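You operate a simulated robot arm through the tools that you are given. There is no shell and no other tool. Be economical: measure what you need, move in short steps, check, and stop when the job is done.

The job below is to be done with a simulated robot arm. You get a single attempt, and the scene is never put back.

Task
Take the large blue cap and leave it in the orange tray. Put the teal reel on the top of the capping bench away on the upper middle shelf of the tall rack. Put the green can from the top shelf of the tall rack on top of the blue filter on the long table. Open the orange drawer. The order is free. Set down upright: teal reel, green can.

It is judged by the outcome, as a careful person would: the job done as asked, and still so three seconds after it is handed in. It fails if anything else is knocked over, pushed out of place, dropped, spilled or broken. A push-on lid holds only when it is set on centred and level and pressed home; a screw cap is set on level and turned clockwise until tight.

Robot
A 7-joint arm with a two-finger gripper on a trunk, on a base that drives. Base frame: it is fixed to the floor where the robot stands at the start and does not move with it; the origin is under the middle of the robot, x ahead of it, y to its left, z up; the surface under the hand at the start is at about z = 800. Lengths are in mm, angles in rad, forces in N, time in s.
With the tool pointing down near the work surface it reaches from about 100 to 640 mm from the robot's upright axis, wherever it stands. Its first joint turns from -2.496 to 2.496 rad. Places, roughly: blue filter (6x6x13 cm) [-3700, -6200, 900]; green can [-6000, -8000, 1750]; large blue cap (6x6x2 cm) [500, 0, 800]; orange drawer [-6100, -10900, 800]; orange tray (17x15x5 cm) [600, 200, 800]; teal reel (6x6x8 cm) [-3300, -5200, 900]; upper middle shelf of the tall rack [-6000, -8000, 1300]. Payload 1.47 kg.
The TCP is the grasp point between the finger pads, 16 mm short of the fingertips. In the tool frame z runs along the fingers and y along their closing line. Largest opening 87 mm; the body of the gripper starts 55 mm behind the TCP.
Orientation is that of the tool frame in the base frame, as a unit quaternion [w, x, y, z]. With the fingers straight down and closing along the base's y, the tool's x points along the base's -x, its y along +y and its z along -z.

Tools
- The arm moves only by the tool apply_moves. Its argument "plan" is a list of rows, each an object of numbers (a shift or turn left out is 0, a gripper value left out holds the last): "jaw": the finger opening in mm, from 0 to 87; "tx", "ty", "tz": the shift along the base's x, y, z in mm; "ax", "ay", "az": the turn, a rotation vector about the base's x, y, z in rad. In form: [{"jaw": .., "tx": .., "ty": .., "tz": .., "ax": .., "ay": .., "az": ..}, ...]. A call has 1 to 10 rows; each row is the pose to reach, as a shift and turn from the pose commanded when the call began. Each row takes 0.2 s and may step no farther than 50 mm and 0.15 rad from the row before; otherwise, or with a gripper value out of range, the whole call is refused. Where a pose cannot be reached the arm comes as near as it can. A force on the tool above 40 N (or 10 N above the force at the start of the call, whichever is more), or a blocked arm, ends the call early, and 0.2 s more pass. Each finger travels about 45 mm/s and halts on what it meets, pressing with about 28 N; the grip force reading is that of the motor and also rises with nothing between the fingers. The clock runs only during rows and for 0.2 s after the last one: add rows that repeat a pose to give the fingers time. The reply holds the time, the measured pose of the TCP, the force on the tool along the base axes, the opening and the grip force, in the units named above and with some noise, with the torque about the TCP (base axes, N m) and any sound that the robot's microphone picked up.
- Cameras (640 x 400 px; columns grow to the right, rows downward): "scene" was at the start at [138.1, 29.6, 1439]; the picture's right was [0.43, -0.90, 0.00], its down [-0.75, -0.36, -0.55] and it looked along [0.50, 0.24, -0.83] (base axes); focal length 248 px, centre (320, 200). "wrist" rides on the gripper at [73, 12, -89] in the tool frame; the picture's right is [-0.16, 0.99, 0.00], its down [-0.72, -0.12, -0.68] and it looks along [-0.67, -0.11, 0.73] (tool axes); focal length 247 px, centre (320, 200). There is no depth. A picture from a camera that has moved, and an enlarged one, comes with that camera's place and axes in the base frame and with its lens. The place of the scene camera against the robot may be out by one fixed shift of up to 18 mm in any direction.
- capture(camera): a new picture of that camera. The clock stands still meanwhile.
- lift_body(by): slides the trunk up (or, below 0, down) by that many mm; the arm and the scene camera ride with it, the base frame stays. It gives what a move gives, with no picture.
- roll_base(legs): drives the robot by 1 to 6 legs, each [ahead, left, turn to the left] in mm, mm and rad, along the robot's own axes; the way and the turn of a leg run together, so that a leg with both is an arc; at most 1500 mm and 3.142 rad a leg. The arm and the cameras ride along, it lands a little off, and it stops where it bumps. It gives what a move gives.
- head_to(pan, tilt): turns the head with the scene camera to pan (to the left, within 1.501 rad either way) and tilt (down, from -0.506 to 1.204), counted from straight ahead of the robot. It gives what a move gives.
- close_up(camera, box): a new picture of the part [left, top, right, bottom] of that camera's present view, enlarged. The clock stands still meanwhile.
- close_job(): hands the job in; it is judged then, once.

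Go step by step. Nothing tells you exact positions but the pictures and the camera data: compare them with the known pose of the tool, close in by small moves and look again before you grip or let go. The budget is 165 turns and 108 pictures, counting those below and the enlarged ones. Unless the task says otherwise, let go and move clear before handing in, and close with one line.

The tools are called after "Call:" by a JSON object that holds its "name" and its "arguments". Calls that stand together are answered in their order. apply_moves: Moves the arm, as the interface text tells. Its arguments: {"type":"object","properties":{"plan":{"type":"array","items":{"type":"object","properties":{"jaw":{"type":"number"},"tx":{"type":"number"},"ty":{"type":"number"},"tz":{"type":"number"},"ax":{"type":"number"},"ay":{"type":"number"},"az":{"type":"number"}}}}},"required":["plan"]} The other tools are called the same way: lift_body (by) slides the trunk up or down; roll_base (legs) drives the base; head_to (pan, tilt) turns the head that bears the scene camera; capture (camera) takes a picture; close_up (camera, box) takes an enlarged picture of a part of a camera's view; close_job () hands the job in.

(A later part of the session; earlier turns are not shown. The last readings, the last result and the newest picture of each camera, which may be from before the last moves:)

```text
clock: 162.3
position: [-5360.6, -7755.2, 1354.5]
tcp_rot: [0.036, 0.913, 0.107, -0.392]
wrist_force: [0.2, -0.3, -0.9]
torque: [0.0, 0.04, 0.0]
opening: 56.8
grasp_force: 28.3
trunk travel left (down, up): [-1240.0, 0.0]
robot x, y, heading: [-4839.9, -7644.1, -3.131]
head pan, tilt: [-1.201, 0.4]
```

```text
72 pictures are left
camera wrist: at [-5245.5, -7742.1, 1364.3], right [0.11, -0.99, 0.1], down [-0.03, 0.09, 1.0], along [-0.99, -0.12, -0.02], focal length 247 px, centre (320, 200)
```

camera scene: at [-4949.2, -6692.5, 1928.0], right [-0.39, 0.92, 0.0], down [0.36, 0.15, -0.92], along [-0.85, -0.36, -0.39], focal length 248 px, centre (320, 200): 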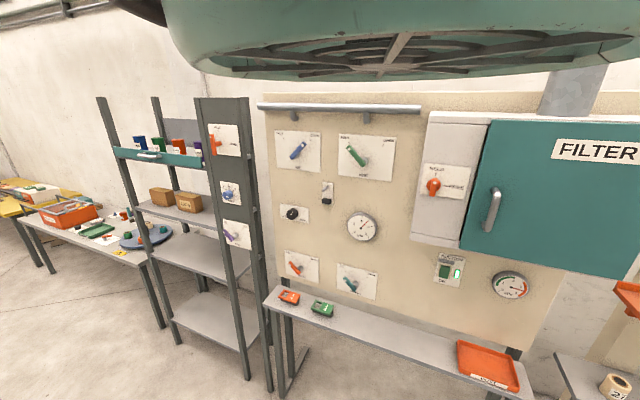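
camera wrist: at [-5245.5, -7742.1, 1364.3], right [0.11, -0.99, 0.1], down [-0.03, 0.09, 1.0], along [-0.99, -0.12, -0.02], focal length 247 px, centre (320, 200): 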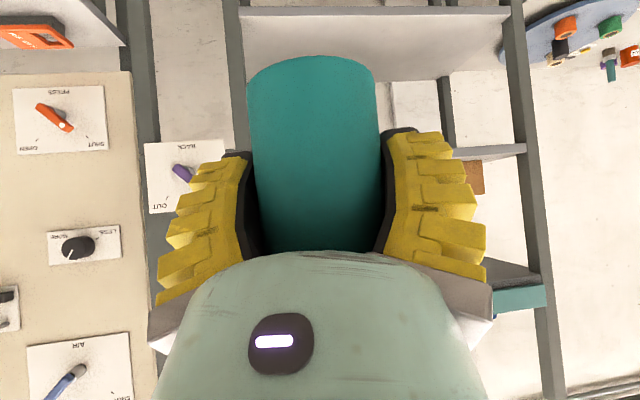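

Facing the rack squarely, and the reel is lined up with the free bay (y ≈ −7760). I'll raise slightly and drive up to the shelf front.

Call:
{"name": "apply_moves", "arguments": {"plan": [{"tz": 20}]}}

Call:
{"name": "roll_base", "arguments": {"legs": [[410, 0, 0]]}}

Call:
{"name": "capture", "arguments": {"camera": "wrist"}}

Call:
{"name": "capture", "arguments": {"camera": "scene"}}

```text
clock: 162.7
position: [-5360.4, -7755.6, 1374.1]
tcp_rot: [0.037, 0.913, 0.107, -0.393]
wrist_force: [0.4, 0.8, -1.5]
torque: [-0.03, 0.04, -0.02]
opening: 57.2
grasp_force: 28.1
trunk travel left (down, up): [-1240.0, 0.0]
robot x, y, heading: [-4839.7, -7643.0, -3.133]
head pan, tilt: [-1.201, 0.4]
```

```text
clock: 165.2
position: [-5766.3, -7761.2, 1373.3]
tcp_rot: [0.037, 0.913, 0.107, -0.392]
wrist_force: [-0.6, 0.1, -1.3]
torque: [-0.01, 0.02, -0.01]
opening: 56.7
grasp_force: 28.1
trunk travel left (down, up): [-1240.0, 0.0]
robot x, y, heading: [-5243.6, -7650.3, -3.132]
head pan, tilt: [-1.201, 0.4]
```

```text
71 pictures are left
camera wrist: at [-5651.4, -7747.2, 1384.2], right [0.12, -0.99, 0.1], down [-0.03, 0.09, 1.0], along [-0.99, -0.12, -0.02], focal length 247 px, centre (320, 200)
```

wrist: 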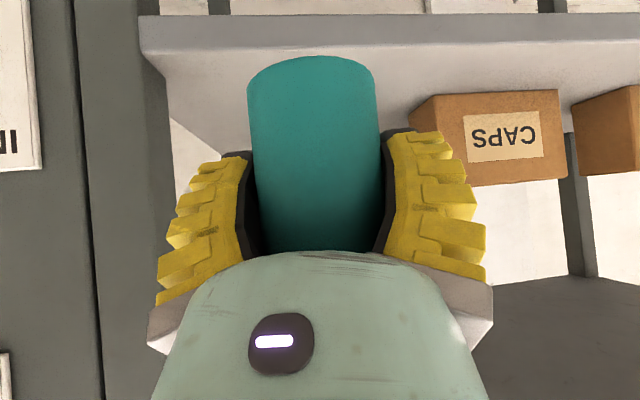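

```text
70 pictures are left
camera scene: at [-5344.9, -7565.2, 1928.0], right [0.93, 0.37, 0.0], down [0.14, -0.36, -0.92], along [-0.34, 0.85, -0.39], focal length 248 px, centre (320, 200)
```

scene: 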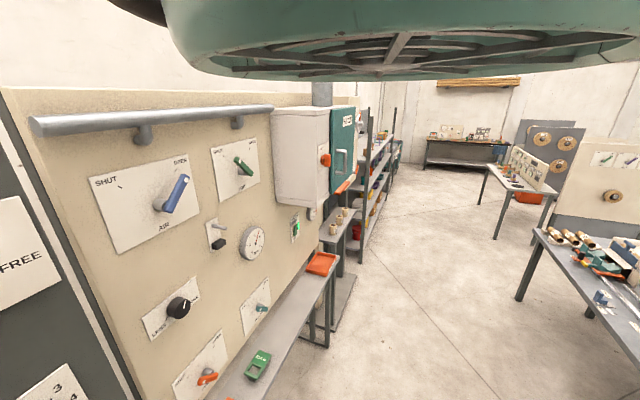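

Shelf top is about z 1272 here; the bay spans y −7910…−7665. I'll extend in, still high, and check.

Call:
{"name": "apply_moves", "arguments": {"plan": [{"tx": -35, "ty": -4}, {"tx": -70, "ty": -8}, {"tx": -105, "ty": -12}, {"tx": -138, "ty": -15}, {"tx": -138, "ty": -15}]}}

Call:
{"name": "capture", "arguments": {"camera": "wrist"}}

```text
clock: 166.4
position: [-5904.6, -7775.7, 1375.9]
tcp_rot: [0.037, 0.913, 0.107, -0.392]
wrist_force: [0.2, -0.8, -1.0]
torque: [0.0, -0.02, -0.01]
opening: 56.9
grasp_force: 27.9
trunk travel left (down, up): [-1240.0, 0.0]
robot x, y, heading: [-5245.9, -7647.8, -3.129]
head pan, tilt: [-1.201, 0.4]
```

```text
69 pictures are left
camera wrist: at [-5789.9, -7762.3, 1386.0], right [0.11, -0.99, 0.1], down [-0.03, 0.09, 1.0], along [-0.99, -0.12, -0.02], focal length 247 px, centre (320, 200)
```

wrist: 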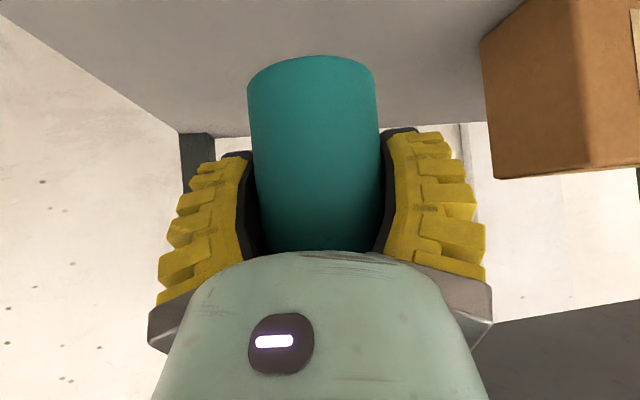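

Good clearance. Lowering toward the shelf in small steps.

Call:
{"name": "apply_moves", "arguments": {"plan": [{"tz": -20}, {"tz": -36}, {"tz": -40}, {"tz": -43}, {"tz": -43}]}}

Call:
{"name": "capture", "arguments": {"camera": "wrist"}}

```text
clock: 167.6
position: [-5904.9, -7776.5, 1331.8]
tcp_rot: [0.038, 0.913, 0.108, -0.392]
wrist_force: [-0.3, 1.0, -0.7]
torque: [0.03, 0.03, 0.02]
opening: 57.1
grasp_force: 28.1
trunk travel left (down, up): [-1240.0, 0.0]
robot x, y, heading: [-5247.1, -7646.2, -3.129]
head pan, tilt: [-1.201, 0.4]
```

```text
68 pictures are left
camera wrist: at [-5790.1, -7762.7, 1341.2], right [0.11, -0.99, 0.1], down [-0.03, 0.09, 1.0], along [-0.99, -0.12, -0.02], focal length 247 px, centre (320, 200)
```

wrist: 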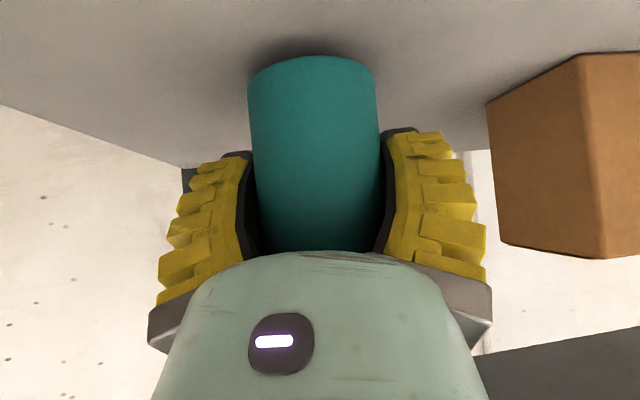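

Close to contact. I'll continue in 2 mm steps, watching the force.

Call:
{"name": "apply_moves", "arguments": {"plan": [{"tz": -2}, {"tz": -4}, {"tz": -6}, {"tz": -6}]}}

```text
clock: 168.6
position: [-5903.3, -7775.7, 1325.7]
tcp_rot: [0.037, 0.913, 0.107, -0.392]
wrist_force: [0.0, 0.5, -0.9]
torque: [-0.02, 0.0, -0.01]
opening: 57.0
grasp_force: 27.6
trunk travel left (down, up): [-1240.0, 0.0]
robot x, y, heading: [-5242.5, -7652.9, -3.131]
head pan, tilt: [-1.201, 0.4]
```

Call:
{"name": "apply_moves", "arguments": {"plan": [{"tz": -2}, {"tz": -4}, {"tz": -4}]}}

Call:
{"name": "capture", "arguments": {"camera": "wrist"}}

```text
clock: 169.4
position: [-5907.2, -7776.9, 1325.8]
tcp_rot: [0.038, 0.911, 0.107, -0.396]
wrist_force: [6.8, -0.3, 18.8]
torque: [-0.08, 0.24, 0.08]
opening: 57.5
grasp_force: 27.6
trunk travel left (down, up): [-1240.0, 0.0]
robot x, y, heading: [-5245.4, -7648.8, -3.126]
head pan, tilt: [-1.201, 0.4]
```

```text
67 pictures are left
camera wrist: at [-5792.5, -7763.4, 1333.5], right [0.12, -0.99, 0.1], down [-0.02, 0.1, 1.0], along [-0.99, -0.12, -0.01], focal length 247 px, centre (320, 200)
```

wrist: 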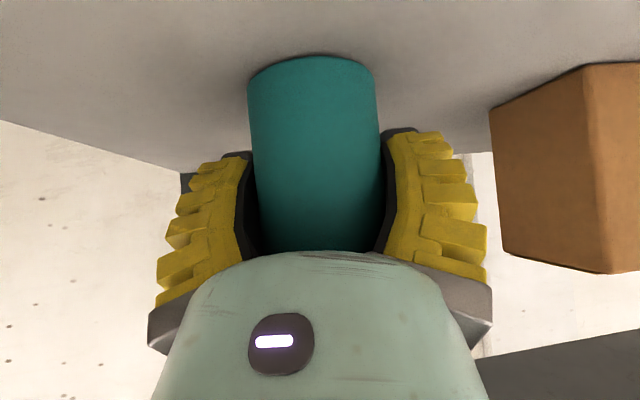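

Contact confirmed. Ease off 3 mm, open, and withdraw along the tool axis.

Call:
{"name": "apply_moves", "arguments": {"plan": [{"tz": 3}, {"tz": 3, "jaw": 70}, {"tz": 3, "jaw": 85}, {"tz": 3, "jaw": 85}, {"tx": 14, "ty": 3, "tz": 17}, {"tx": 35, "ty": 7, "tz": 37}, {"tx": 63, "ty": 13, "tz": 60}, {"tx": 105, "ty": 18, "tz": 70}, {"tx": 148, "ty": 20, "tz": 70}, {"tx": 148, "ty": 20, "tz": 70}]}}

Call:
{"name": "capture", "arguments": {"camera": "wrist"}}

```text
clock: 171.6
position: [-5754.7, -7756.7, 1390.9]
tcp_rot: [0.036, 0.913, 0.106, -0.392]
wrist_force: [1.0, 0.0, -0.5]
torque: [0.0, 0.02, 0.02]
opening: 85.5
grasp_force: 0.5
trunk travel left (down, up): [-1240.0, 0.0]
robot x, y, heading: [-5243.8, -7648.1, -3.127]
head pan, tilt: [-1.201, 0.4]
```

```text
66 pictures are left
camera wrist: at [-5640.7, -7743.1, 1400.9], right [0.12, -0.99, 0.1], down [-0.03, 0.09, 1.0], along [-0.99, -0.12, -0.02], focal length 247 px, centre (320, 200)
```

wrist: 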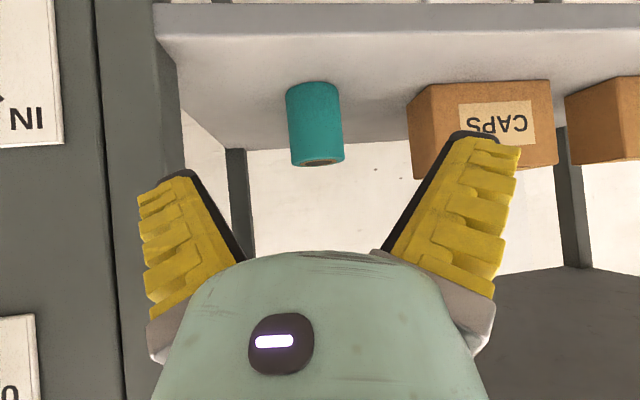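

The reel stands upright on the upper middle shelf. Next I'll back off, shift left, and raise the arm to the top shelf for the green can.

Call:
{"name": "roll_base", "arguments": {"legs": [[-300, 0, 0], [0, 392, 0]]}}

Call:
{"name": "apply_moves", "arguments": {"plan": [{"tz": 45}, {"tz": 90}, {"tz": 135}, {"tz": 180}, {"tz": 225}, {"tz": 270}, {"tz": 315}, {"tz": 360}, {"tz": 360}]}}

Call:
{"name": "capture", "arguments": {"camera": "wrist"}}

```text
clock: 175.7
position: [-5453.0, -8149.1, 1391.4]
tcp_rot: [0.038, 0.913, 0.109, -0.392]
wrist_force: [0.7, -0.1, -0.3]
torque: [0.0, -0.01, -0.02]
opening: 85.5
grasp_force: 0.4
trunk travel left (down, up): [-1240.0, 0.0]
robot x, y, heading: [-4940.7, -8037.6, -3.127]
head pan, tilt: [-1.201, 0.4]
```

```text
clock: 177.9
position: [-5502.7, -8161.5, 1743.2]
tcp_rot: [-0.02, 0.94, 0.136, -0.311]
wrist_force: [0.0, 0.0, 0.5]
torque: [-0.01, 0.02, 0.0]
opening: 85.6
grasp_force: 0.9
out of reach, approached as far as the arm can: row 2, 3, 4, 5, 6, 7, 8, 9
trunk travel left (down, up): [-1240.0, 0.0]
robot x, y, heading: [-4942.7, -8040.4, -3.126]
head pan, tilt: [-1.201, 0.4]
stopped in row 9: the arm was blocked; the commanded pose is now the measured one
```

```text
65 pictures are left
camera wrist: at [-5392.3, -8147.5, 1773.0], right [0.12, -0.99, -0.03], down [-0.18, -0.05, 0.98], along [-0.98, -0.11, -0.19], focal length 247 px, centre (320, 200)
```

wrist: 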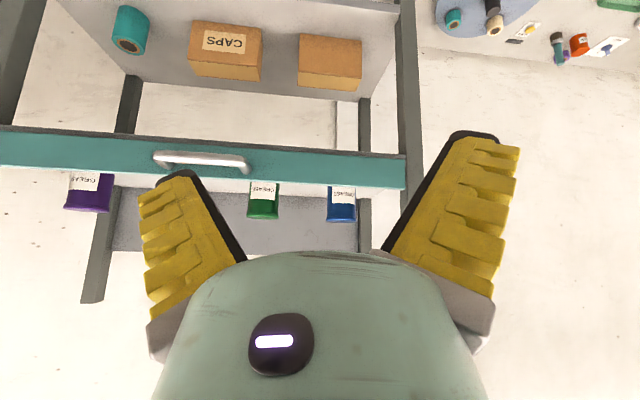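

The green can is visible behind the lip, at about (−5911, −8092), top ≈ 1705. The arm is at its height limit, but that suffices. I'll drive closer and refine.

Call:
{"name": "roll_base", "arguments": {"legs": [[240, -65, 0]]}}

Call:
{"name": "capture", "arguments": {"camera": "wrist"}}

```text
clock: 179.7
position: [-5743.7, -8101.5, 1743.6]
tcp_rot: [-0.02, 0.94, 0.137, -0.312]
wrist_force: [-0.4, 0.7, -0.7]
torque: [-0.02, -0.01, 0.0]
opening: 85.3
grasp_force: 0.9
trunk travel left (down, up): [-1240.0, 0.0]
robot x, y, heading: [-5186.7, -7976.7, -3.121]
head pan, tilt: [-1.201, 0.4]
```

```text
64 pictures are left
camera wrist: at [-5632.3, -8088.1, 1773.2], right [0.12, -0.99, -0.03], down [-0.18, -0.05, 0.98], along [-0.98, -0.11, -0.19], focal length 247 px, centre (320, 200)
```

wrist: 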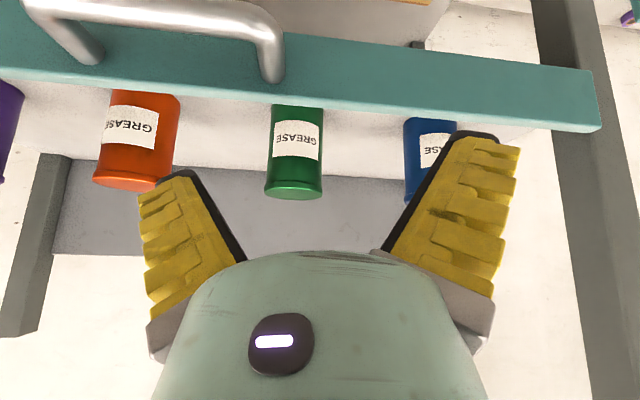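

Two-view estimate: can axis ≈ (−5945, −8087), top ≈ 1704. The tool is rolled about 7°, so I'll level the closing line first.

Call:
{"name": "apply_moves", "arguments": {"plan": [{"jaw": 87, "ax": -0.06, "ay": -0.005, "az": -0.082}, {"ax": -0.12, "ay": -0.01, "az": -0.164}, {"ax": -0.12, "ay": -0.01, "az": -0.164}]}}

Call:
{"name": "capture", "arguments": {"camera": "wrist"}}

```text
clock: 180.5
position: [-5743.0, -8099.3, 1744.7]
tcp_rot: [0.012, 0.949, 0.04, -0.312]
wrist_force: [-0.5, -0.1, -0.2]
torque: [0.0, 0.0, -0.01]
opening: 87.0
grasp_force: 0.1
trunk travel left (down, up): [-1240.0, 0.0]
robot x, y, heading: [-5181.3, -7978.6, -3.116]
head pan, tilt: [-1.201, 0.4]
```

```text
63 pictures are left
camera wrist: at [-5631.9, -8103.0, 1773.8], right [-0.04, -0.99, 0.09], down [-0.19, 0.1, 0.98], along [-0.98, 0.03, -0.19], focal length 247 px, centre (320, 200)
```

wrist: 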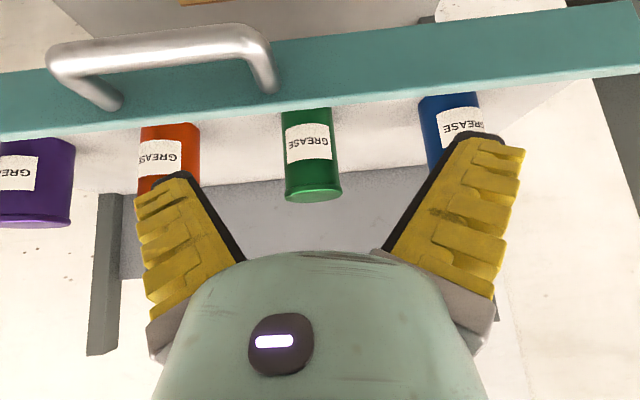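

Now level. I'll drive 110 mm closer and look.

Call:
{"name": "roll_base", "arguments": {"legs": [[110, -15, 0]]}}

Call:
{"name": "capture", "arguments": {"camera": "wrist"}}

```text
clock: 181.7
position: [-5852.5, -8088.7, 1744.8]
tcp_rot: [0.012, 0.949, 0.041, -0.312]
wrist_force: [-0.4, -0.7, -0.4]
torque: [0.0, -0.01, -0.01]
opening: 86.8
grasp_force: 0.1
trunk travel left (down, up): [-1240.0, 0.0]
robot x, y, heading: [-5292.7, -7967.5, -3.121]
head pan, tilt: [-1.201, 0.4]
```

```text
62 pictures are left
camera wrist: at [-5741.4, -8091.0, 1773.8], right [-0.04, -0.99, 0.09], down [-0.19, 0.1, 0.98], along [-0.98, 0.02, -0.19], focal length 247 px, centre (320, 200)
```

wrist: 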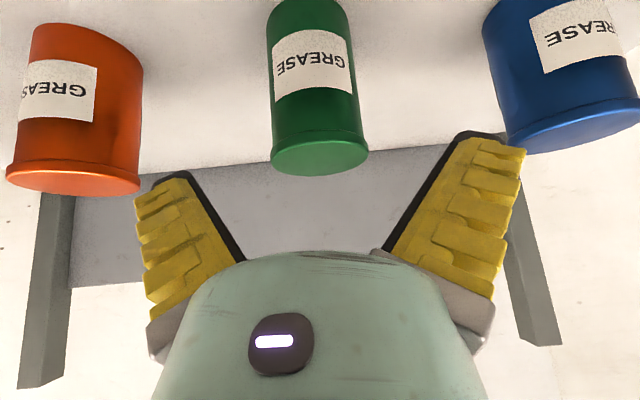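

Refined by two views: can axis ≈ (−5887, −8091), top ≈ 1718, diameter ≈ 59. I'll advance nearly along the tool axis.

Call:
{"name": "apply_moves", "arguments": {"plan": [{"jaw": 87, "tx": -12, "ty": -1, "tz": -20}, {"tx": -24, "ty": -2, "tz": -40}, {"tx": -35, "ty": -2, "tz": -60}, {"tx": -35, "ty": -2, "tz": -60}]}}

Call:
{"name": "capture", "arguments": {"camera": "wrist"}}

```text
clock: 182.7
position: [-5888.6, -8090.4, 1685.0]
tcp_rot: [0.012, 0.949, 0.041, -0.312]
wrist_force: [0.4, -0.3, -0.5]
torque: [-0.01, 0.0, -0.01]
opening: 87.0
grasp_force: 0.0
out of reach, approached as far as the arm can: row 1
trunk travel left (down, up): [-1240.0, 0.0]
robot x, y, heading: [-5291.7, -7966.7, -3.124]
head pan, tilt: [-1.201, 0.4]
```

```text
61 pictures are left
camera wrist: at [-5776.7, -8092.5, 1715.5], right [-0.04, -0.99, 0.09], down [-0.19, 0.1, 0.98], along [-0.98, 0.02, -0.19], focal length 247 px, centre (320, 200)
```

wrist: 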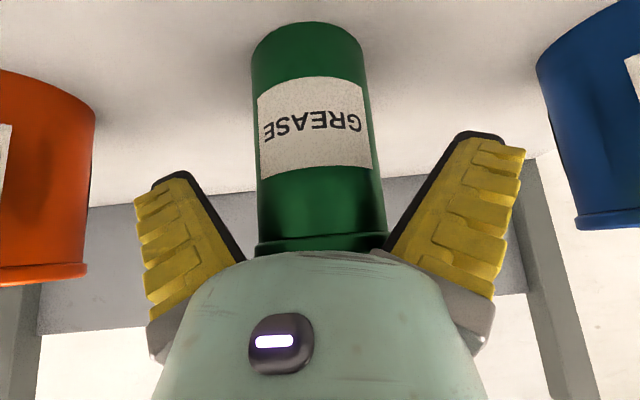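

The can sits between the fingers. Closing.

Call:
{"name": "apply_moves", "arguments": {"plan": [{"jaw": 60}, {"jaw": 50}, {"jaw": 45}, {"jaw": 40}, {"jaw": 40}]}}

Call:
{"name": "capture", "arguments": {"camera": "wrist"}}

```text
clock: 183.9
position: [-5888.5, -8090.2, 1685.7]
tcp_rot: [0.012, 0.949, 0.041, -0.312]
wrist_force: [0.3, 0.3, -0.1]
torque: [-0.05, 0.03, 0.02]
opening: 61.8
grasp_force: 28.2
trunk travel left (down, up): [-1240.0, 0.0]
robot x, y, heading: [-5289.8, -7964.5, -3.12]
head pan, tilt: [-1.201, 0.4]
```

```text
60 pictures are left
camera wrist: at [-5776.4, -8092.6, 1715.5], right [-0.04, -1.0, 0.09], down [-0.19, 0.1, 0.98], along [-0.98, 0.02, -0.19], focal length 247 px, centre (320, 200)
```

wrist: 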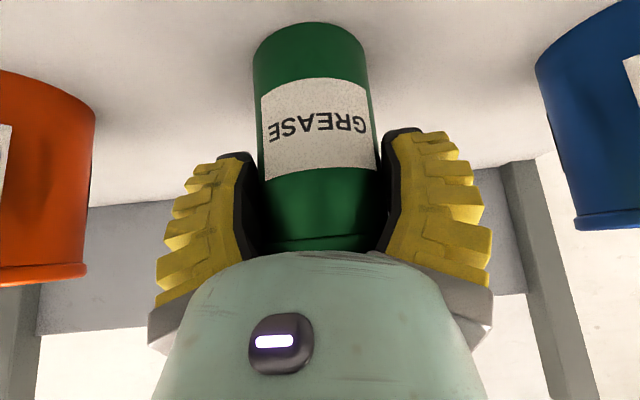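

Held. I'll lift straight up in small steps.

Call:
{"name": "apply_moves", "arguments": {"plan": [{"tz": 15}, {"tz": 30}, {"tz": 45}, {"tz": 45}]}}

```text
clock: 184.9
position: [-5888.4, -8090.8, 1729.4]
tcp_rot: [0.012, 0.949, 0.041, -0.313]
wrist_force: [0.6, 0.1, -2.2]
torque: [0.0, -0.03, -0.01]
opening: 61.4
grasp_force: 28.1
trunk travel left (down, up): [-1240.0, 0.0]
robot x, y, heading: [-5293.3, -7966.4, -3.123]
head pan, tilt: [-1.201, 0.4]
```

Call:
{"name": "apply_moves", "arguments": {"plan": [{"tz": 15}, {"tz": 28}, {"tz": 28}]}}

Call:
{"name": "capture", "arguments": {"camera": "wrist"}}

```text
clock: 185.7
position: [-5886.8, -8089.7, 1757.6]
tcp_rot: [0.013, 0.949, 0.042, -0.311]
wrist_force: [1.0, 0.5, -2.1]
torque: [-0.03, -0.04, 0.02]
opening: 61.6
grasp_force: 28.3
trunk travel left (down, up): [-1240.0, 0.0]
robot x, y, heading: [-5292.1, -7970.0, -3.119]
head pan, tilt: [-1.201, 0.4]
```

```text
59 pictures are left
camera wrist: at [-5775.3, -8093.1, 1787.5], right [-0.04, -0.99, 0.09], down [-0.19, 0.1, 0.98], along [-0.98, 0.02, -0.19], focal length 247 px, centre (320, 200)
```

wrist: 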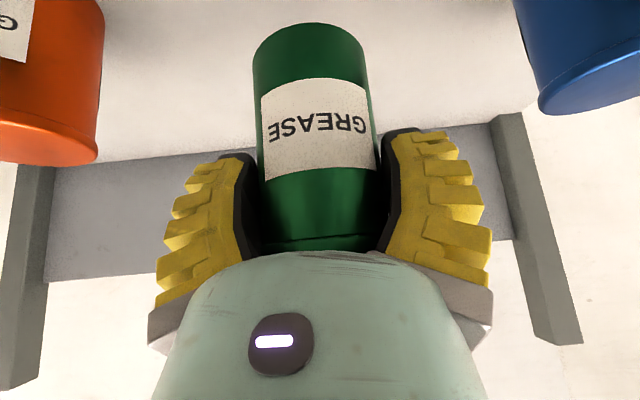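

The can clears the lip. I'll back away, turn to bring the long table into the camera's view, and drive north to the filter.

Call:
{"name": "roll_base", "arguments": {"legs": [[-420, 0, 0], [0, 0, -1.96], [793, 258, 0], [793, 258, 0]]}}

Call:
{"name": "capture", "arguments": {"camera": "scene"}}

Call:
{"name": "capture", "arguments": {"camera": "wrist"}}

```text
clock: 201.1
position: [-4730.2, -5676.0, 1758.2]
tcp_rot: [0.25, -0.572, 0.759, 0.186]
wrist_force: [0.3, -0.5, -2.2]
torque: [-0.06, 0.0, 0.0]
opening: 60.6
grasp_force: 28.6
trunk travel left (down, up): [-1240.0, 0.0]
robot x, y, heading: [-4827.0, -6278.1, 1.22]
head pan, tilt: [-1.201, 0.4]
```

```text
58 pictures are left
camera scene: at [-4707.0, -6208.9, 1928.0], right [0.02, -1.0, 0.0], down [-0.39, -0.01, -0.92], along [0.92, 0.02, -0.39], focal length 248 px, centre (320, 200)
```

scene: 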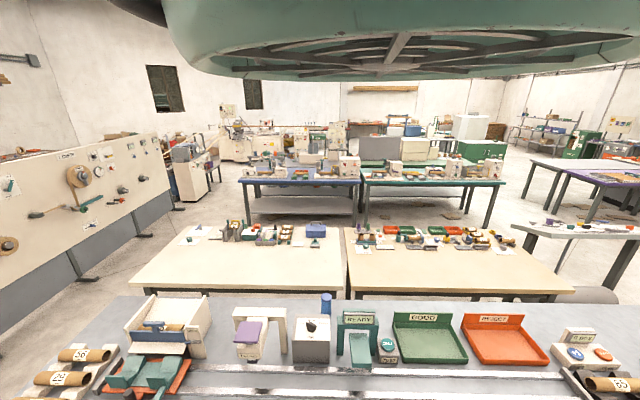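

```text
57 pictures are left
camera wrist: at [-4773.0, -5781.0, 1787.4], right [-0.91, 0.4, 0.09], down [0.16, 0.14, 0.98], along [0.37, 0.91, -0.19], focal length 247 px, centre (320, 200)
```

wrist: 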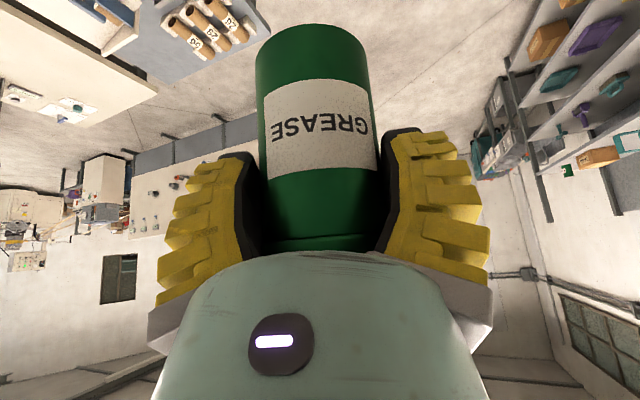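

I see the filter at the back of the long table behind a grey box and a teal arch. Zooming in.

Call:
{"name": "close_up", "arguments": {"camera": "scene", "box": [220, 270, 420, 395]}}

```text
3.20 times, centred on (320, 332) of scene
camera zoom: at [-4707.0, -6208.9, 1928.0], right [0.02, -1.0, 0.0], down [-0.39, -0.01, -0.92], along [0.92, 0.02, -0.39], focal length 793 px, centre (320, -224)
```

zoom: 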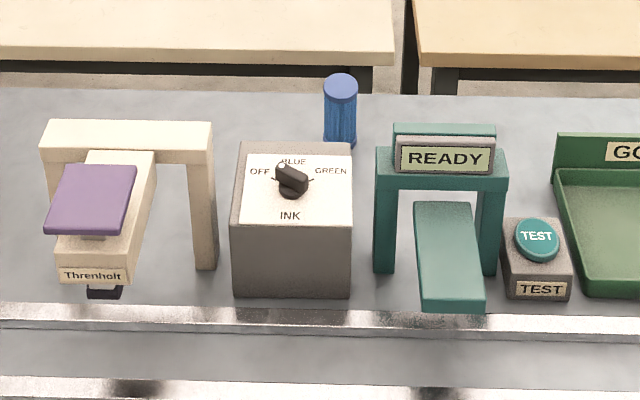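

Filter ≈ (−3690, −6220). A box (top ≈ 946, knob ≈ 985) and the arch (top ≈ 1075, y < −6272) stand in front, so I'll come in high from the west and go down. I'll turn east and test the reach.

Call:
{"name": "roll_base", "arguments": {"legs": [[0, 0, -1.22], [0, -58, 0]]}}

Call:
{"name": "apply_moves", "arguments": {"plan": [{"tx": 20, "tz": -40}, {"tx": 40, "tz": -80}, {"tx": 60, "tz": -110}, {"tx": 90, "tz": -140}, {"tx": 120, "tz": -160}, {"tx": 150, "tz": -180}, {"tx": 150, "tz": -180}]}}

Call:
{"name": "capture", "arguments": {"camera": "wrist"}}

```text
clock: 205.1
position: [-4228.6, -6235.1, 1757.9]
tcp_rot: [0.312, -0.02, 0.95, 0.006]
wrist_force: [0.2, 0.0, -2.1]
torque: [0.0, 0.03, 0.03]
opening: 60.3
grasp_force: 27.9
trunk travel left (down, up): [-1240.0, 0.0]
robot x, y, heading: [-4824.9, -6333.7, -0.026]
head pan, tilt: [-1.201, 0.4]
```

```text
clock: 206.7
position: [-4080.3, -6236.1, 1579.1]
tcp_rot: [0.312, -0.019, 0.95, 0.005]
wrist_force: [1.2, -0.5, -1.9]
torque: [0.01, 0.0, -0.02]
opening: 60.1
grasp_force: 27.9
trunk travel left (down, up): [-1240.0, 0.0]
robot x, y, heading: [-4830.7, -6332.9, -0.023]
head pan, tilt: [-1.201, 0.4]
```

```text
55 pictures are left
camera wrist: at [-4191.5, -6230.1, 1608.6], right [0.09, 0.99, 0.09], down [0.18, -0.11, 0.98], along [0.98, -0.07, -0.19], focal length 247 px, centre (320, 200)
```

wrist: 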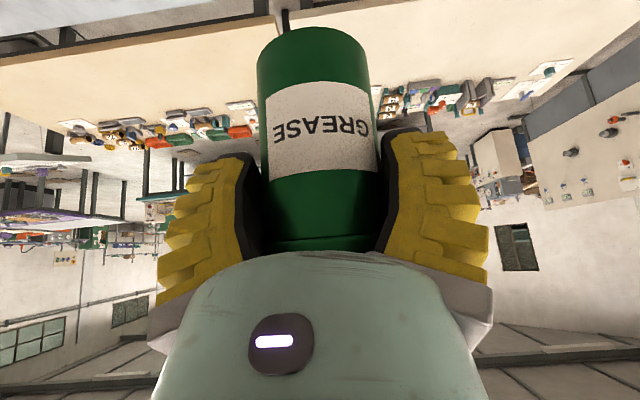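

Reach 750 mm works. I'll extend another 50 to keep the base farther from the table.

Call:
{"name": "apply_moves", "arguments": {"plan": [{"tx": 25}, {"tx": 50}, {"tx": 50}]}}

Call:
{"name": "close_up", "arguments": {"camera": "scene", "box": [0, 200, 320, 400]}}

```text
clock: 207.5
position: [-4029.3, -6237.3, 1577.5]
tcp_rot: [0.312, -0.019, 0.95, 0.005]
wrist_force: [-0.4, 0.1, -2.7]
torque: [0.0, 0.02, 0.0]
opening: 60.3
grasp_force: 27.5
trunk travel left (down, up): [-1240.0, 0.0]
robot x, y, heading: [-4826.7, -6331.9, -0.028]
head pan, tilt: [-1.201, 0.4]
```

```text
2.00 times, centred on (160, 300) of scene
camera zoom: at [-4723.5, -6423.2, 1928.0], right [-0.94, -0.34, 0.0], down [-0.13, 0.37, -0.92], along [0.31, -0.87, -0.39], focal length 496 px, centre (640, 0)
```

zoom: 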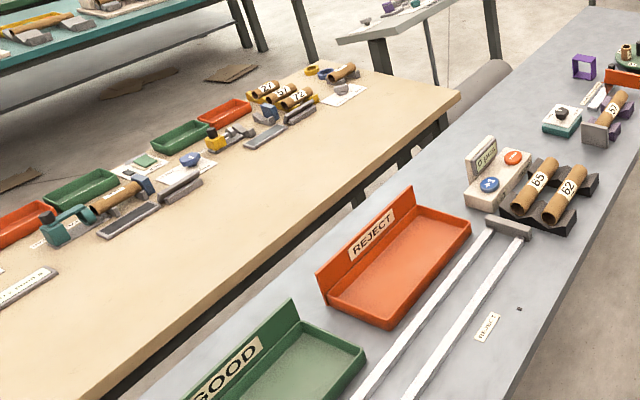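

The table's west edge may be as far out as x ≈ −4250, so I'll test further reach.

Call:
{"name": "apply_moves", "arguments": {"plan": [{"tx": 25}, {"tx": 50}, {"tx": 75}, {"tx": 75}]}}

```text
clock: 208.5
position: [-3968.6, -6232.8, 1578.6]
tcp_rot: [0.311, -0.019, 0.95, 0.006]
wrist_force: [-0.4, 0.0, -1.9]
torque: [0.01, 0.0, 0.03]
opening: 59.7
grasp_force: 28.1
out of reach, approached as far as the arm can: row 3, 4
trunk travel left (down, up): [-1240.0, 0.0]
robot x, y, heading: [-4828.0, -6331.9, -0.027]
head pan, tilt: [-1.201, 0.4]
```

Max reach is about 859 mm. With the arm stretched out, the head may see forward; I'll try that.

Call:
{"name": "head_to", "arguments": {"pan": -0.5, "tilt": 0.7}}

Call:
{"name": "apply_moves", "arguments": {"plan": [{"tx": -15}, {"tx": -30}, {"tx": -30}]}}

Call:
{"name": "capture", "arguments": {"camera": "scene"}}

```text
clock: 209.6
position: [-3967.1, -6232.4, 1578.9]
tcp_rot: [0.311, -0.02, 0.95, 0.004]
wrist_force: [0.7, -0.7, -3.1]
torque: [0.03, 0.03, -0.02]
opening: 59.2
grasp_force: 27.3
trunk travel left (down, up): [-1240.0, 0.0]
robot x, y, heading: [-4828.4, -6334.3, -0.022]
head pan, tilt: [-0.499, 0.7]
```

```text
clock: 210.4
position: [-3998.1, -6233.6, 1577.5]
tcp_rot: [0.312, -0.02, 0.95, 0.006]
wrist_force: [0.2, 0.5, -2.3]
torque: [0.0, 0.05, -0.01]
opening: 59.2
grasp_force: 27.8
trunk travel left (down, up): [-1240.0, 0.0]
robot x, y, heading: [-4827.5, -6333.2, -0.028]
head pan, tilt: [-0.499, 0.7]
```

```text
53 pictures are left
camera scene: at [-4709.0, -6407.3, 1900.6], right [-0.84, -0.54, 0.0], down [-0.35, 0.55, -0.76], along [0.41, -0.64, -0.65], focal length 248 px, centre (320, 200)
```

scene: 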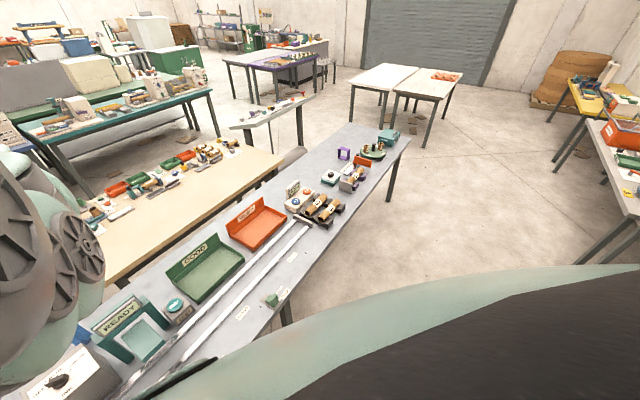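

The head is blocked by the shoulder, so I'll rely on the wrist camera. I'll drive in offset to the north so the filter shows beside the held can, then lower.

Call:
{"name": "roll_base", "arguments": {"legs": [[140, 110, 0]]}}

Call:
{"name": "lift_body", "arguments": {"by": -400}}

Call:
{"name": "capture", "arguments": {"camera": "wrist"}}

```text
clock: 211.9
position: [-3854.2, -6129.2, 1578.3]
tcp_rot: [0.312, -0.02, 0.95, 0.005]
wrist_force: [-0.5, -0.9, -2.6]
torque: [0.0, 0.03, -0.02]
opening: 59.1
grasp_force: 28.0
trunk travel left (down, up): [-1240.0, 0.0]
robot x, y, heading: [-4686.8, -6230.3, -0.026]
head pan, tilt: [-0.499, 0.7]
```

```text
clock: 215.7
position: [-3854.9, -6129.4, 1179.6]
tcp_rot: [0.312, -0.02, 0.95, 0.005]
wrist_force: [0.1, -0.5, -2.8]
torque: [0.0, 0.02, 0.0]
opening: 58.9
grasp_force: 28.1
trunk travel left (down, up): [-840.0, 400.0]
robot x, y, heading: [-4687.9, -6231.2, -0.025]
head pan, tilt: [-0.499, 0.7]
```

```text
52 pictures are left
camera wrist: at [-3967.8, -6122.9, 1208.0], right [0.09, 0.99, 0.09], down [0.18, -0.11, 0.98], along [0.98, -0.07, -0.19], focal length 247 px, centre (320, 200)
```

wrist: 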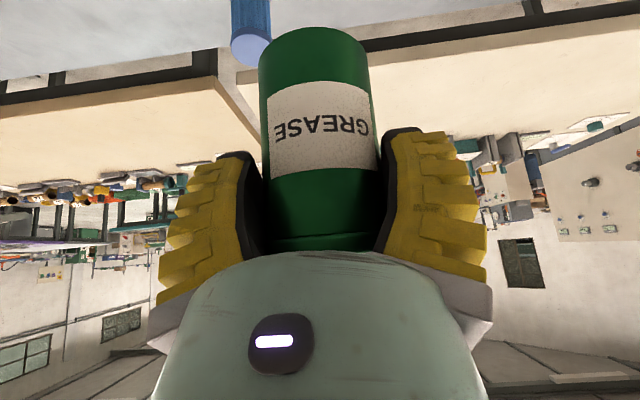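

The filter top appears at left of the can. I'll lower 50 mm for a second view to triangulate.

Call:
{"name": "lift_body", "arguments": {"by": -55}}

Call:
{"name": "close_up", "arguments": {"camera": "wrist", "box": [160, 0, 320, 100]}}

```text
clock: 216.7
position: [-3855.6, -6129.4, 1123.7]
tcp_rot: [0.313, -0.02, 0.95, 0.005]
wrist_force: [-0.2, -0.2, -2.7]
torque: [-0.01, 0.04, 0.0]
opening: 59.0
grasp_force: 27.8
trunk travel left (down, up): [-785.0, 455.0]
robot x, y, heading: [-4685.3, -6228.1, -0.024]
head pan, tilt: [-0.499, 0.7]
```

```text
4.00 times, centred on (240, 50) of wrist
camera zoom: at [-3967.7, -6122.9, 1153.2], right [0.09, 0.99, 0.09], down [0.18, -0.11, 0.98], along [0.98, -0.07, -0.19], focal length 988 px, centre (640, 800)
```

zoom: 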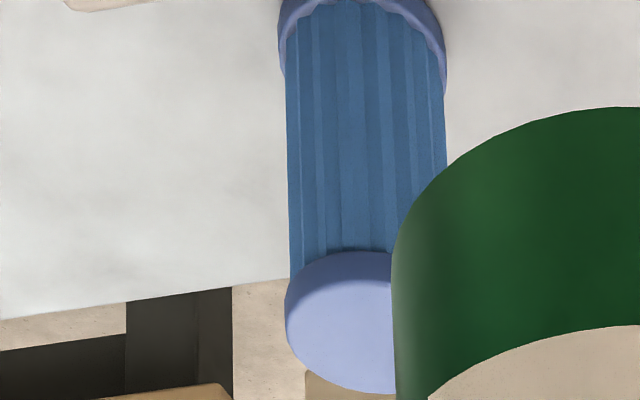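

Triangulated with known diameter: filter axis ≈ (−3656, −6227), top ≈ 906, table ≈ 777. I'll approach in short legs at this safe height.

Call:
{"name": "roll_base", "arguments": {"legs": [[100, -96, 0]]}}

Call:
{"name": "capture", "arguments": {"camera": "wrist"}}

```text
clock: 218.0
position: [-3756.3, -6230.4, 1124.3]
tcp_rot: [0.312, -0.019, 0.95, 0.004]
wrist_force: [-0.3, 0.0, -2.6]
torque: [0.04, 0.03, -0.02]
opening: 59.0
grasp_force: 28.1
trunk travel left (down, up): [-785.0, 455.0]
robot x, y, heading: [-4587.5, -6327.9, -0.025]
head pan, tilt: [-0.499, 0.7]
```

```text
50 pictures are left
camera wrist: at [-3869.6, -6223.4, 1153.0], right [0.09, 0.99, 0.09], down [0.18, -0.11, 0.98], along [0.98, -0.07, -0.19], focal length 247 px, centre (320, 200)
```

wrist: 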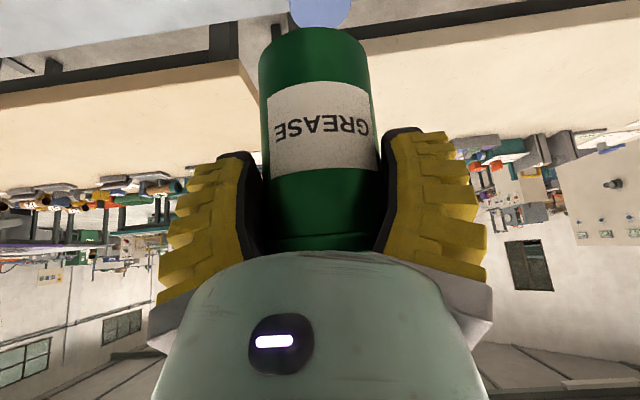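

The filter top is right ahead and centred. Drive 80 mm further, then lower and compare edges.

Call:
{"name": "roll_base", "arguments": {"legs": [[80, 9, 0]]}}

Call:
{"name": "apply_moves", "arguments": {"plan": [{"tx": 10}, {"tx": 18}, {"tx": 18}]}}

Call:
{"name": "capture", "arguments": {"camera": "wrist"}}

```text
clock: 219.1
position: [-3677.6, -6224.1, 1124.1]
tcp_rot: [0.312, -0.019, 0.95, 0.005]
wrist_force: [0.1, 0.3, -2.4]
torque: [0.03, 0.05, 0.0]
opening: 58.9
grasp_force: 28.1
trunk travel left (down, up): [-785.0, 455.0]
robot x, y, heading: [-4509.1, -6323.7, -0.025]
head pan, tilt: [-0.499, 0.7]
```

```text
clock: 219.9
position: [-3659.0, -6222.5, 1123.7]
tcp_rot: [0.312, -0.019, 0.95, 0.005]
wrist_force: [-0.8, -0.6, -2.3]
torque: [-0.03, 0.02, 0.01]
opening: 58.7
grasp_force: 28.0
trunk travel left (down, up): [-785.0, 455.0]
robot x, y, heading: [-4507.8, -6324.4, -0.026]
head pan, tilt: [-0.499, 0.7]
```

```text
49 pictures are left
camera wrist: at [-3772.4, -6216.3, 1153.1], right [0.09, 0.99, 0.09], down [0.18, -0.11, 0.98], along [0.98, -0.07, -0.19], focal length 247 px, centre (320, 200)
```

wrist: 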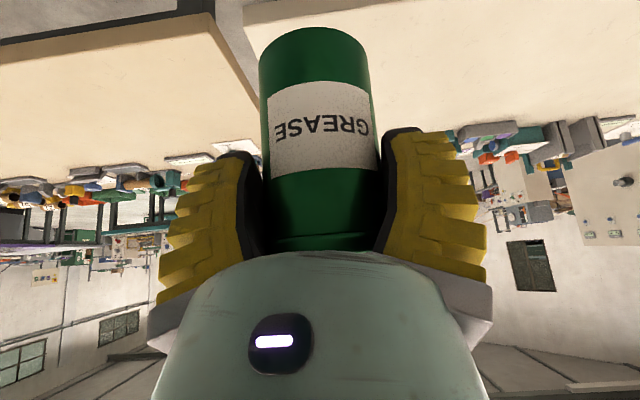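

No bump. Lowering to leave about 35 mm between can and filter, then looking.

Call:
{"name": "lift_body", "arguments": {"by": -124}}

Call:
{"name": "capture", "arguments": {"camera": "wrist"}}

```text
clock: 221.4
position: [-3659.9, -6223.6, 998.4]
tcp_rot: [0.312, -0.02, 0.95, 0.005]
wrist_force: [0.9, 0.2, -1.6]
torque: [0.01, 0.05, 0.03]
opening: 58.6
grasp_force: 27.9
trunk travel left (down, up): [-661.0, 579.0]
robot x, y, heading: [-4509.9, -6320.9, -0.026]
head pan, tilt: [-0.499, 0.7]
```

```text
48 pictures are left
camera wrist: at [-3772.1, -6217.1, 1029.3], right [0.09, 0.99, 0.09], down [0.18, -0.11, 0.98], along [0.98, -0.07, -0.19], focal length 247 px, centre (320, 200)
```

wrist: 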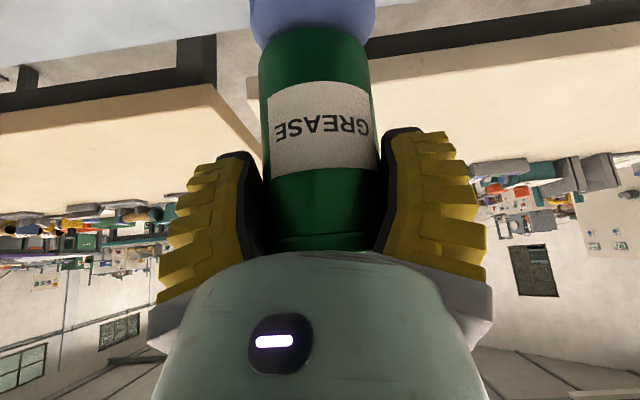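

I'll zoom to compare the filter top and can base accurately.

Call:
{"name": "close_up", "arguments": {"camera": "wrist", "box": [220, 0, 412, 120]}}

```text
3.33 times, centred on (316, 60) of wrist
camera zoom: at [-3772.1, -6217.1, 1029.3], right [0.09, 0.99, 0.09], down [0.18, -0.11, 0.98], along [0.98, -0.07, -0.19], focal length 823 px, centre (333, 667)
```

zoom: 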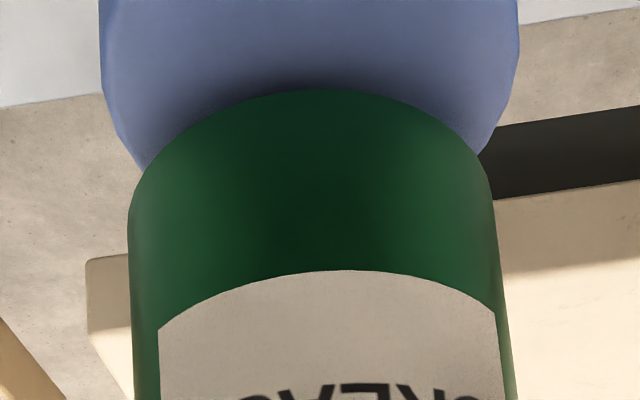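

The two-view width ratio gives the filter at ≈ (−3676, −6219), top ≈ 923; I need to come back about 16 mm.

Call:
{"name": "apply_moves", "arguments": {"plan": [{"tx": -8, "ty": 1}, {"tx": -16, "ty": 2}, {"tx": -16, "ty": 2}]}}

Call:
{"name": "close_up", "arguments": {"camera": "wrist", "box": [220, 0, 412, 120]}}

```text
clock: 222.2
position: [-3676.9, -6222.3, 998.8]
tcp_rot: [0.311, -0.018, 0.95, 0.003]
wrist_force: [-0.4, 0.0, -2.7]
torque: [0.02, 0.04, -0.01]
opening: 58.7
grasp_force: 27.5
trunk travel left (down, up): [-661.0, 579.0]
robot x, y, heading: [-4504.8, -6319.0, -0.027]
head pan, tilt: [-0.499, 0.7]
```

```text
3.33 times, centred on (316, 60) of wrist
camera zoom: at [-3788.8, -6215.3, 1029.1], right [0.09, 0.99, 0.09], down [0.18, -0.11, 0.98], along [0.98, -0.07, -0.19], focal length 823 px, centre (333, 667)
```

zoom: 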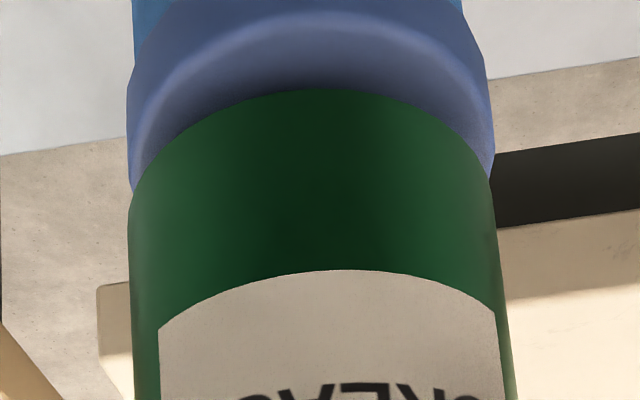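

Now the filter cap and the can base coincide in width and centre, with a gap of about 8–11 mm. I'll nudge 2 mm back and lower in small steps.

Call:
{"name": "apply_moves", "arguments": {"plan": [{"tx": -2, "tz": -3}, {"tx": -2, "tz": -5}, {"tx": -2, "tz": -7}, {"tx": -2, "tz": -7}]}}

Call:
{"name": "close_up", "arguments": {"camera": "wrist", "box": [220, 0, 412, 120]}}

```text
clock: 223.2
position: [-3677.1, -6222.6, 992.2]
tcp_rot: [0.312, -0.019, 0.95, 0.005]
wrist_force: [-0.9, -0.6, -2.0]
torque: [-0.03, 0.01, 0.0]
opening: 58.5
grasp_force: 28.0
trunk travel left (down, up): [-661.0, 579.0]
robot x, y, heading: [-4510.2, -6318.4, -0.028]
head pan, tilt: [-0.499, 0.7]
```

```text
3.33 times, centred on (316, 60) of wrist
camera zoom: at [-3790.4, -6215.5, 1022.4], right [0.09, 0.99, 0.09], down [0.18, -0.1, 0.98], along [0.98, -0.07, -0.19], focal length 823 px, centre (333, 667)
```

zoom: 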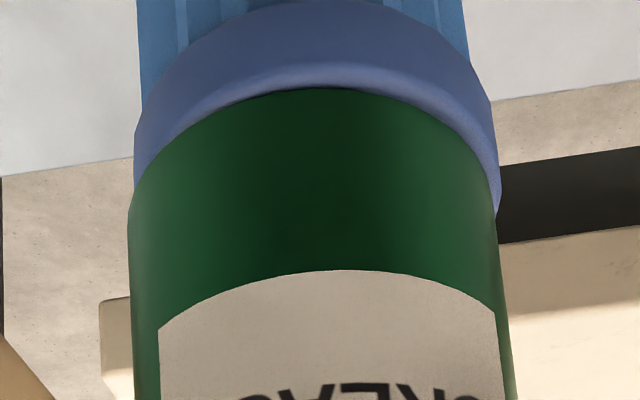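

Aligned within about a millimetre, with 2–3 mm to go.

Call:
{"name": "apply_moves", "arguments": {"plan": [{"ty": 1, "tz": -2}, {"ty": 1, "tz": -3}, {"ty": 1, "tz": -4}]}}

Call:
{"name": "close_up", "arguments": {"camera": "wrist", "box": [220, 0, 412, 120]}}

```text
clock: 224.0
position: [-3675.0, -6220.9, 990.8]
tcp_rot: [0.315, -0.019, 0.949, 0.005]
wrist_force: [-4.8, -2.2, 15.0]
torque: [-0.06, 0.11, 0.01]
opening: 59.6
grasp_force: 28.7
trunk travel left (down, up): [-661.0, 579.0]
robot x, y, heading: [-4507.0, -6322.7, -0.024]
head pan, tilt: [-0.499, 0.7]
```

```text
3.33 times, centred on (316, 60) of wrist
camera zoom: at [-3787.9, -6213.8, 1020.5], right [0.09, 0.99, 0.09], down [0.18, -0.11, 0.98], along [0.98, -0.07, -0.19], focal length 823 px, centre (333, 667)
```

zoom: 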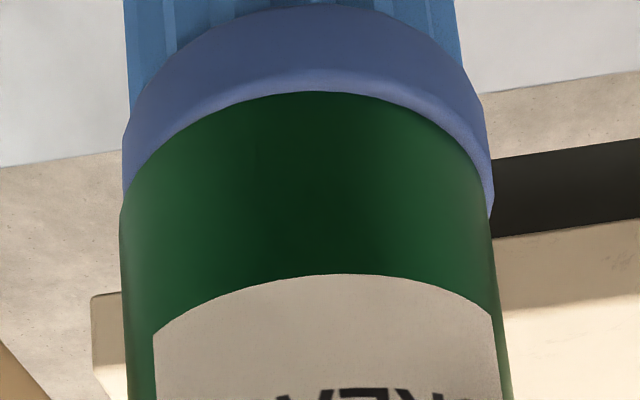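

Contact at 15 N. I'll ease off to nearly no force and open gently.

Call:
{"name": "apply_moves", "arguments": {"plan": [{"tz": 2}, {"tz": 2}]}}

```text
clock: 224.6
position: [-3675.8, -6220.7, 991.9]
tcp_rot: [0.313, -0.019, 0.949, 0.004]
wrist_force: [0.1, -1.2, 8.0]
torque: [-0.06, -0.36, -0.05]
opening: 59.7
grasp_force: 28.4
trunk travel left (down, up): [-661.0, 579.0]
robot x, y, heading: [-4509.2, -6319.3, -0.025]
head pan, tilt: [-0.499, 0.7]
```

Call:
{"name": "apply_moves", "arguments": {"plan": [{"tz": 1}, {"tz": 1, "jaw": 64}, {"tz": 1, "jaw": 68}, {"tz": 1, "jaw": 74}, {"tz": 1, "jaw": 80}, {"tz": 1, "jaw": 85}, {"tz": 1, "jaw": 85}]}}

Call:
{"name": "capture", "arguments": {"camera": "wrist"}}

```text
clock: 226.2
position: [-3677.9, -6221.0, 991.3]
tcp_rot: [0.313, -0.019, 0.95, 0.005]
wrist_force: [0.5, 0.4, 0.1]
torque: [-0.02, -0.03, 0.01]
opening: 85.4
grasp_force: 0.6
trunk travel left (down, up): [-661.0, 579.0]
robot x, y, heading: [-4509.6, -6321.6, -0.022]
head pan, tilt: [-0.499, 0.7]
```

```text
43 pictures are left
camera wrist: at [-3790.1, -6214.1, 1021.2], right [0.09, 0.99, 0.09], down [0.18, -0.11, 0.98], along [0.98, -0.07, -0.19], focal length 247 px, centre (320, 200)
```

wrist: 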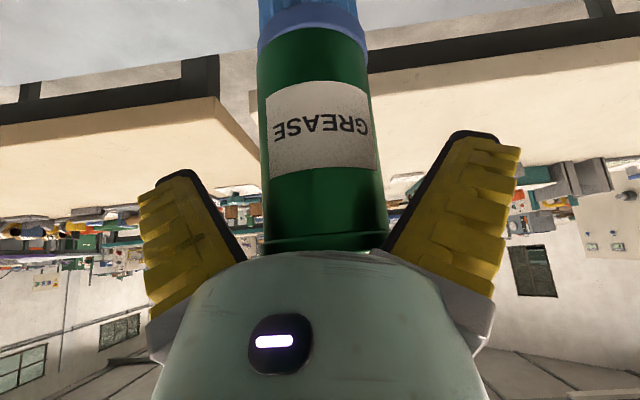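

The can stands on the filter. I'll withdraw along the tool axis.

Call:
{"name": "apply_moves", "arguments": {"plan": [{"tx": -9, "tz": 12}, {"tx": -18, "tz": 24}, {"tx": -30, "ty": -1, "tz": 40}, {"tx": -48, "ty": -2, "tz": 64}, {"tx": -72, "ty": -2, "tz": 97}, {"tx": -95, "ty": -3, "tz": 130}, {"tx": -120, "ty": -3, "tz": 165}, {"tx": -120, "ty": -3, "tz": 165}]}}

Call:
{"name": "capture", "arguments": {"camera": "wrist"}}

```text
clock: 228.0
position: [-3797.3, -6223.6, 1156.1]
tcp_rot: [0.312, -0.02, 0.95, 0.005]
wrist_force: [0.1, 0.2, 0.6]
torque: [-0.01, -0.03, 0.0]
opening: 85.4
grasp_force: 0.1
trunk travel left (down, up): [-661.0, 579.0]
robot x, y, heading: [-4506.2, -6320.8, -0.029]
head pan, tilt: [-0.499, 0.7]
```

```text
42 pictures are left
camera wrist: at [-3910.0, -6217.0, 1185.8], right [0.09, 0.99, 0.09], down [0.18, -0.1, 0.98], along [0.98, -0.07, -0.19], focal length 247 px, centre (320, 200)
```

wrist: 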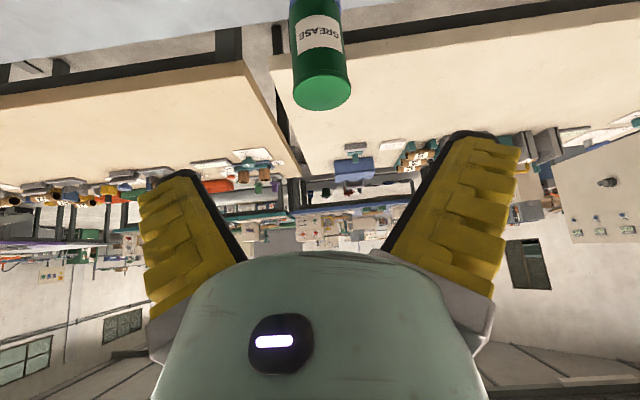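

The can is stable on the filter. Now raise, back off, and head south for the orange drawer.

Call:
{"name": "lift_body", "arguments": {"by": 300}}

Call:
{"name": "head_to", "arguments": {"pan": -1.2, "tilt": 0.45}}

Call:
{"name": "roll_base", "arguments": {"legs": [[-400, 0, 0], [0, 0, -1.543], [1030, 0, 0], [1030, 0, 0], [1030, 0, 0]]}}

Call:
{"name": "capture", "arguments": {"camera": "scene"}}

```text
clock: 231.0
position: [-3796.6, -6224.6, 1455.7]
tcp_rot: [0.313, -0.02, 0.949, 0.005]
wrist_force: [0.0, 0.0, 0.3]
torque: [0.01, -0.03, 0.02]
opening: 85.5
grasp_force: 0.3
trunk travel left (down, up): [-961.0, 279.0]
robot x, y, heading: [-4506.5, -6321.7, -0.024]
head pan, tilt: [-0.499, 0.7]
```

```text
clock: 232.1
position: [-3797.2, -6221.7, 1455.8]
tcp_rot: [0.313, -0.019, 0.95, 0.004]
wrist_force: [-0.4, 0.3, 0.1]
torque: [0.04, 0.01, -0.02]
opening: 85.3
grasp_force: 0.6
trunk travel left (down, up): [-961.0, 279.0]
robot x, y, heading: [-4510.6, -6319.9, -0.026]
head pan, tilt: [-1.201, 0.45]
```

```text
clock: 252.9
position: [-4872.2, -10074.6, 1456.7]
tcp_rot: [0.224, 0.66, 0.683, -0.219]
wrist_force: [0.1, 1.0, 0.2]
torque: [-0.03, -0.01, -0.03]
opening: 85.9
grasp_force: 0.0
trunk travel left (down, up): [-961.0, 279.0]
robot x, y, heading: [-4963.4, -9364.2, -1.601]
head pan, tilt: [-1.201, 0.45]
```

```text
41 pictures are left
camera scene: at [-5050.1, -9464.2, 1644.3], right [-0.33, 0.94, 0.0], down [0.41, 0.14, -0.9], along [-0.85, -0.3, -0.44], focal length 248 px, centre (320, 200)
```

scene: 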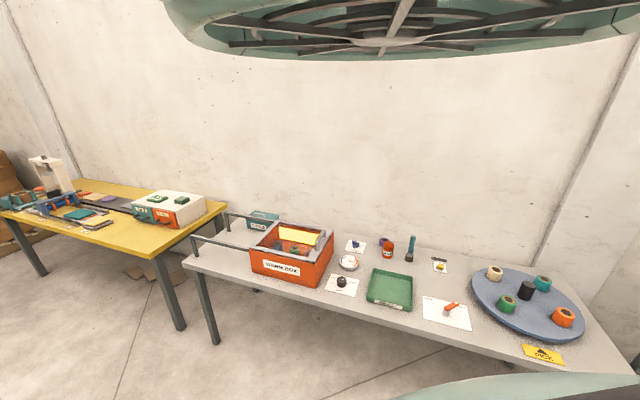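

The white unit on the yellow bench carries an orange drawer front. Zooming in.

Call:
{"name": "close_up", "arguments": {"camera": "scene", "box": [100, 160, 260, 260]}}

```text
4.00 times, centred on (180, 210) of scene
camera zoom: at [-5050.1, -9464.2, 1644.3], right [-0.33, 0.94, 0.0], down [0.41, 0.14, -0.9], along [-0.85, -0.3, -0.44], focal length 991 px, centre (880, 160)
```

zoom: 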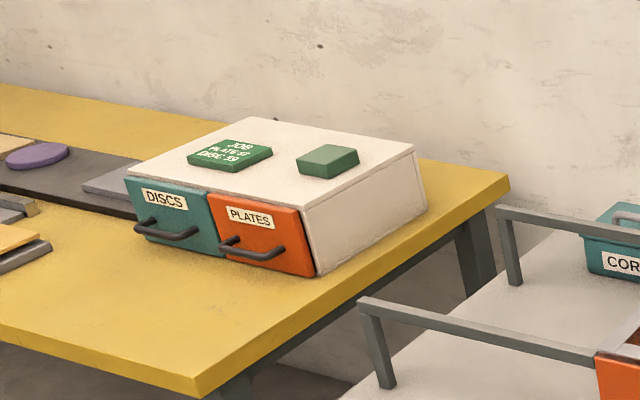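

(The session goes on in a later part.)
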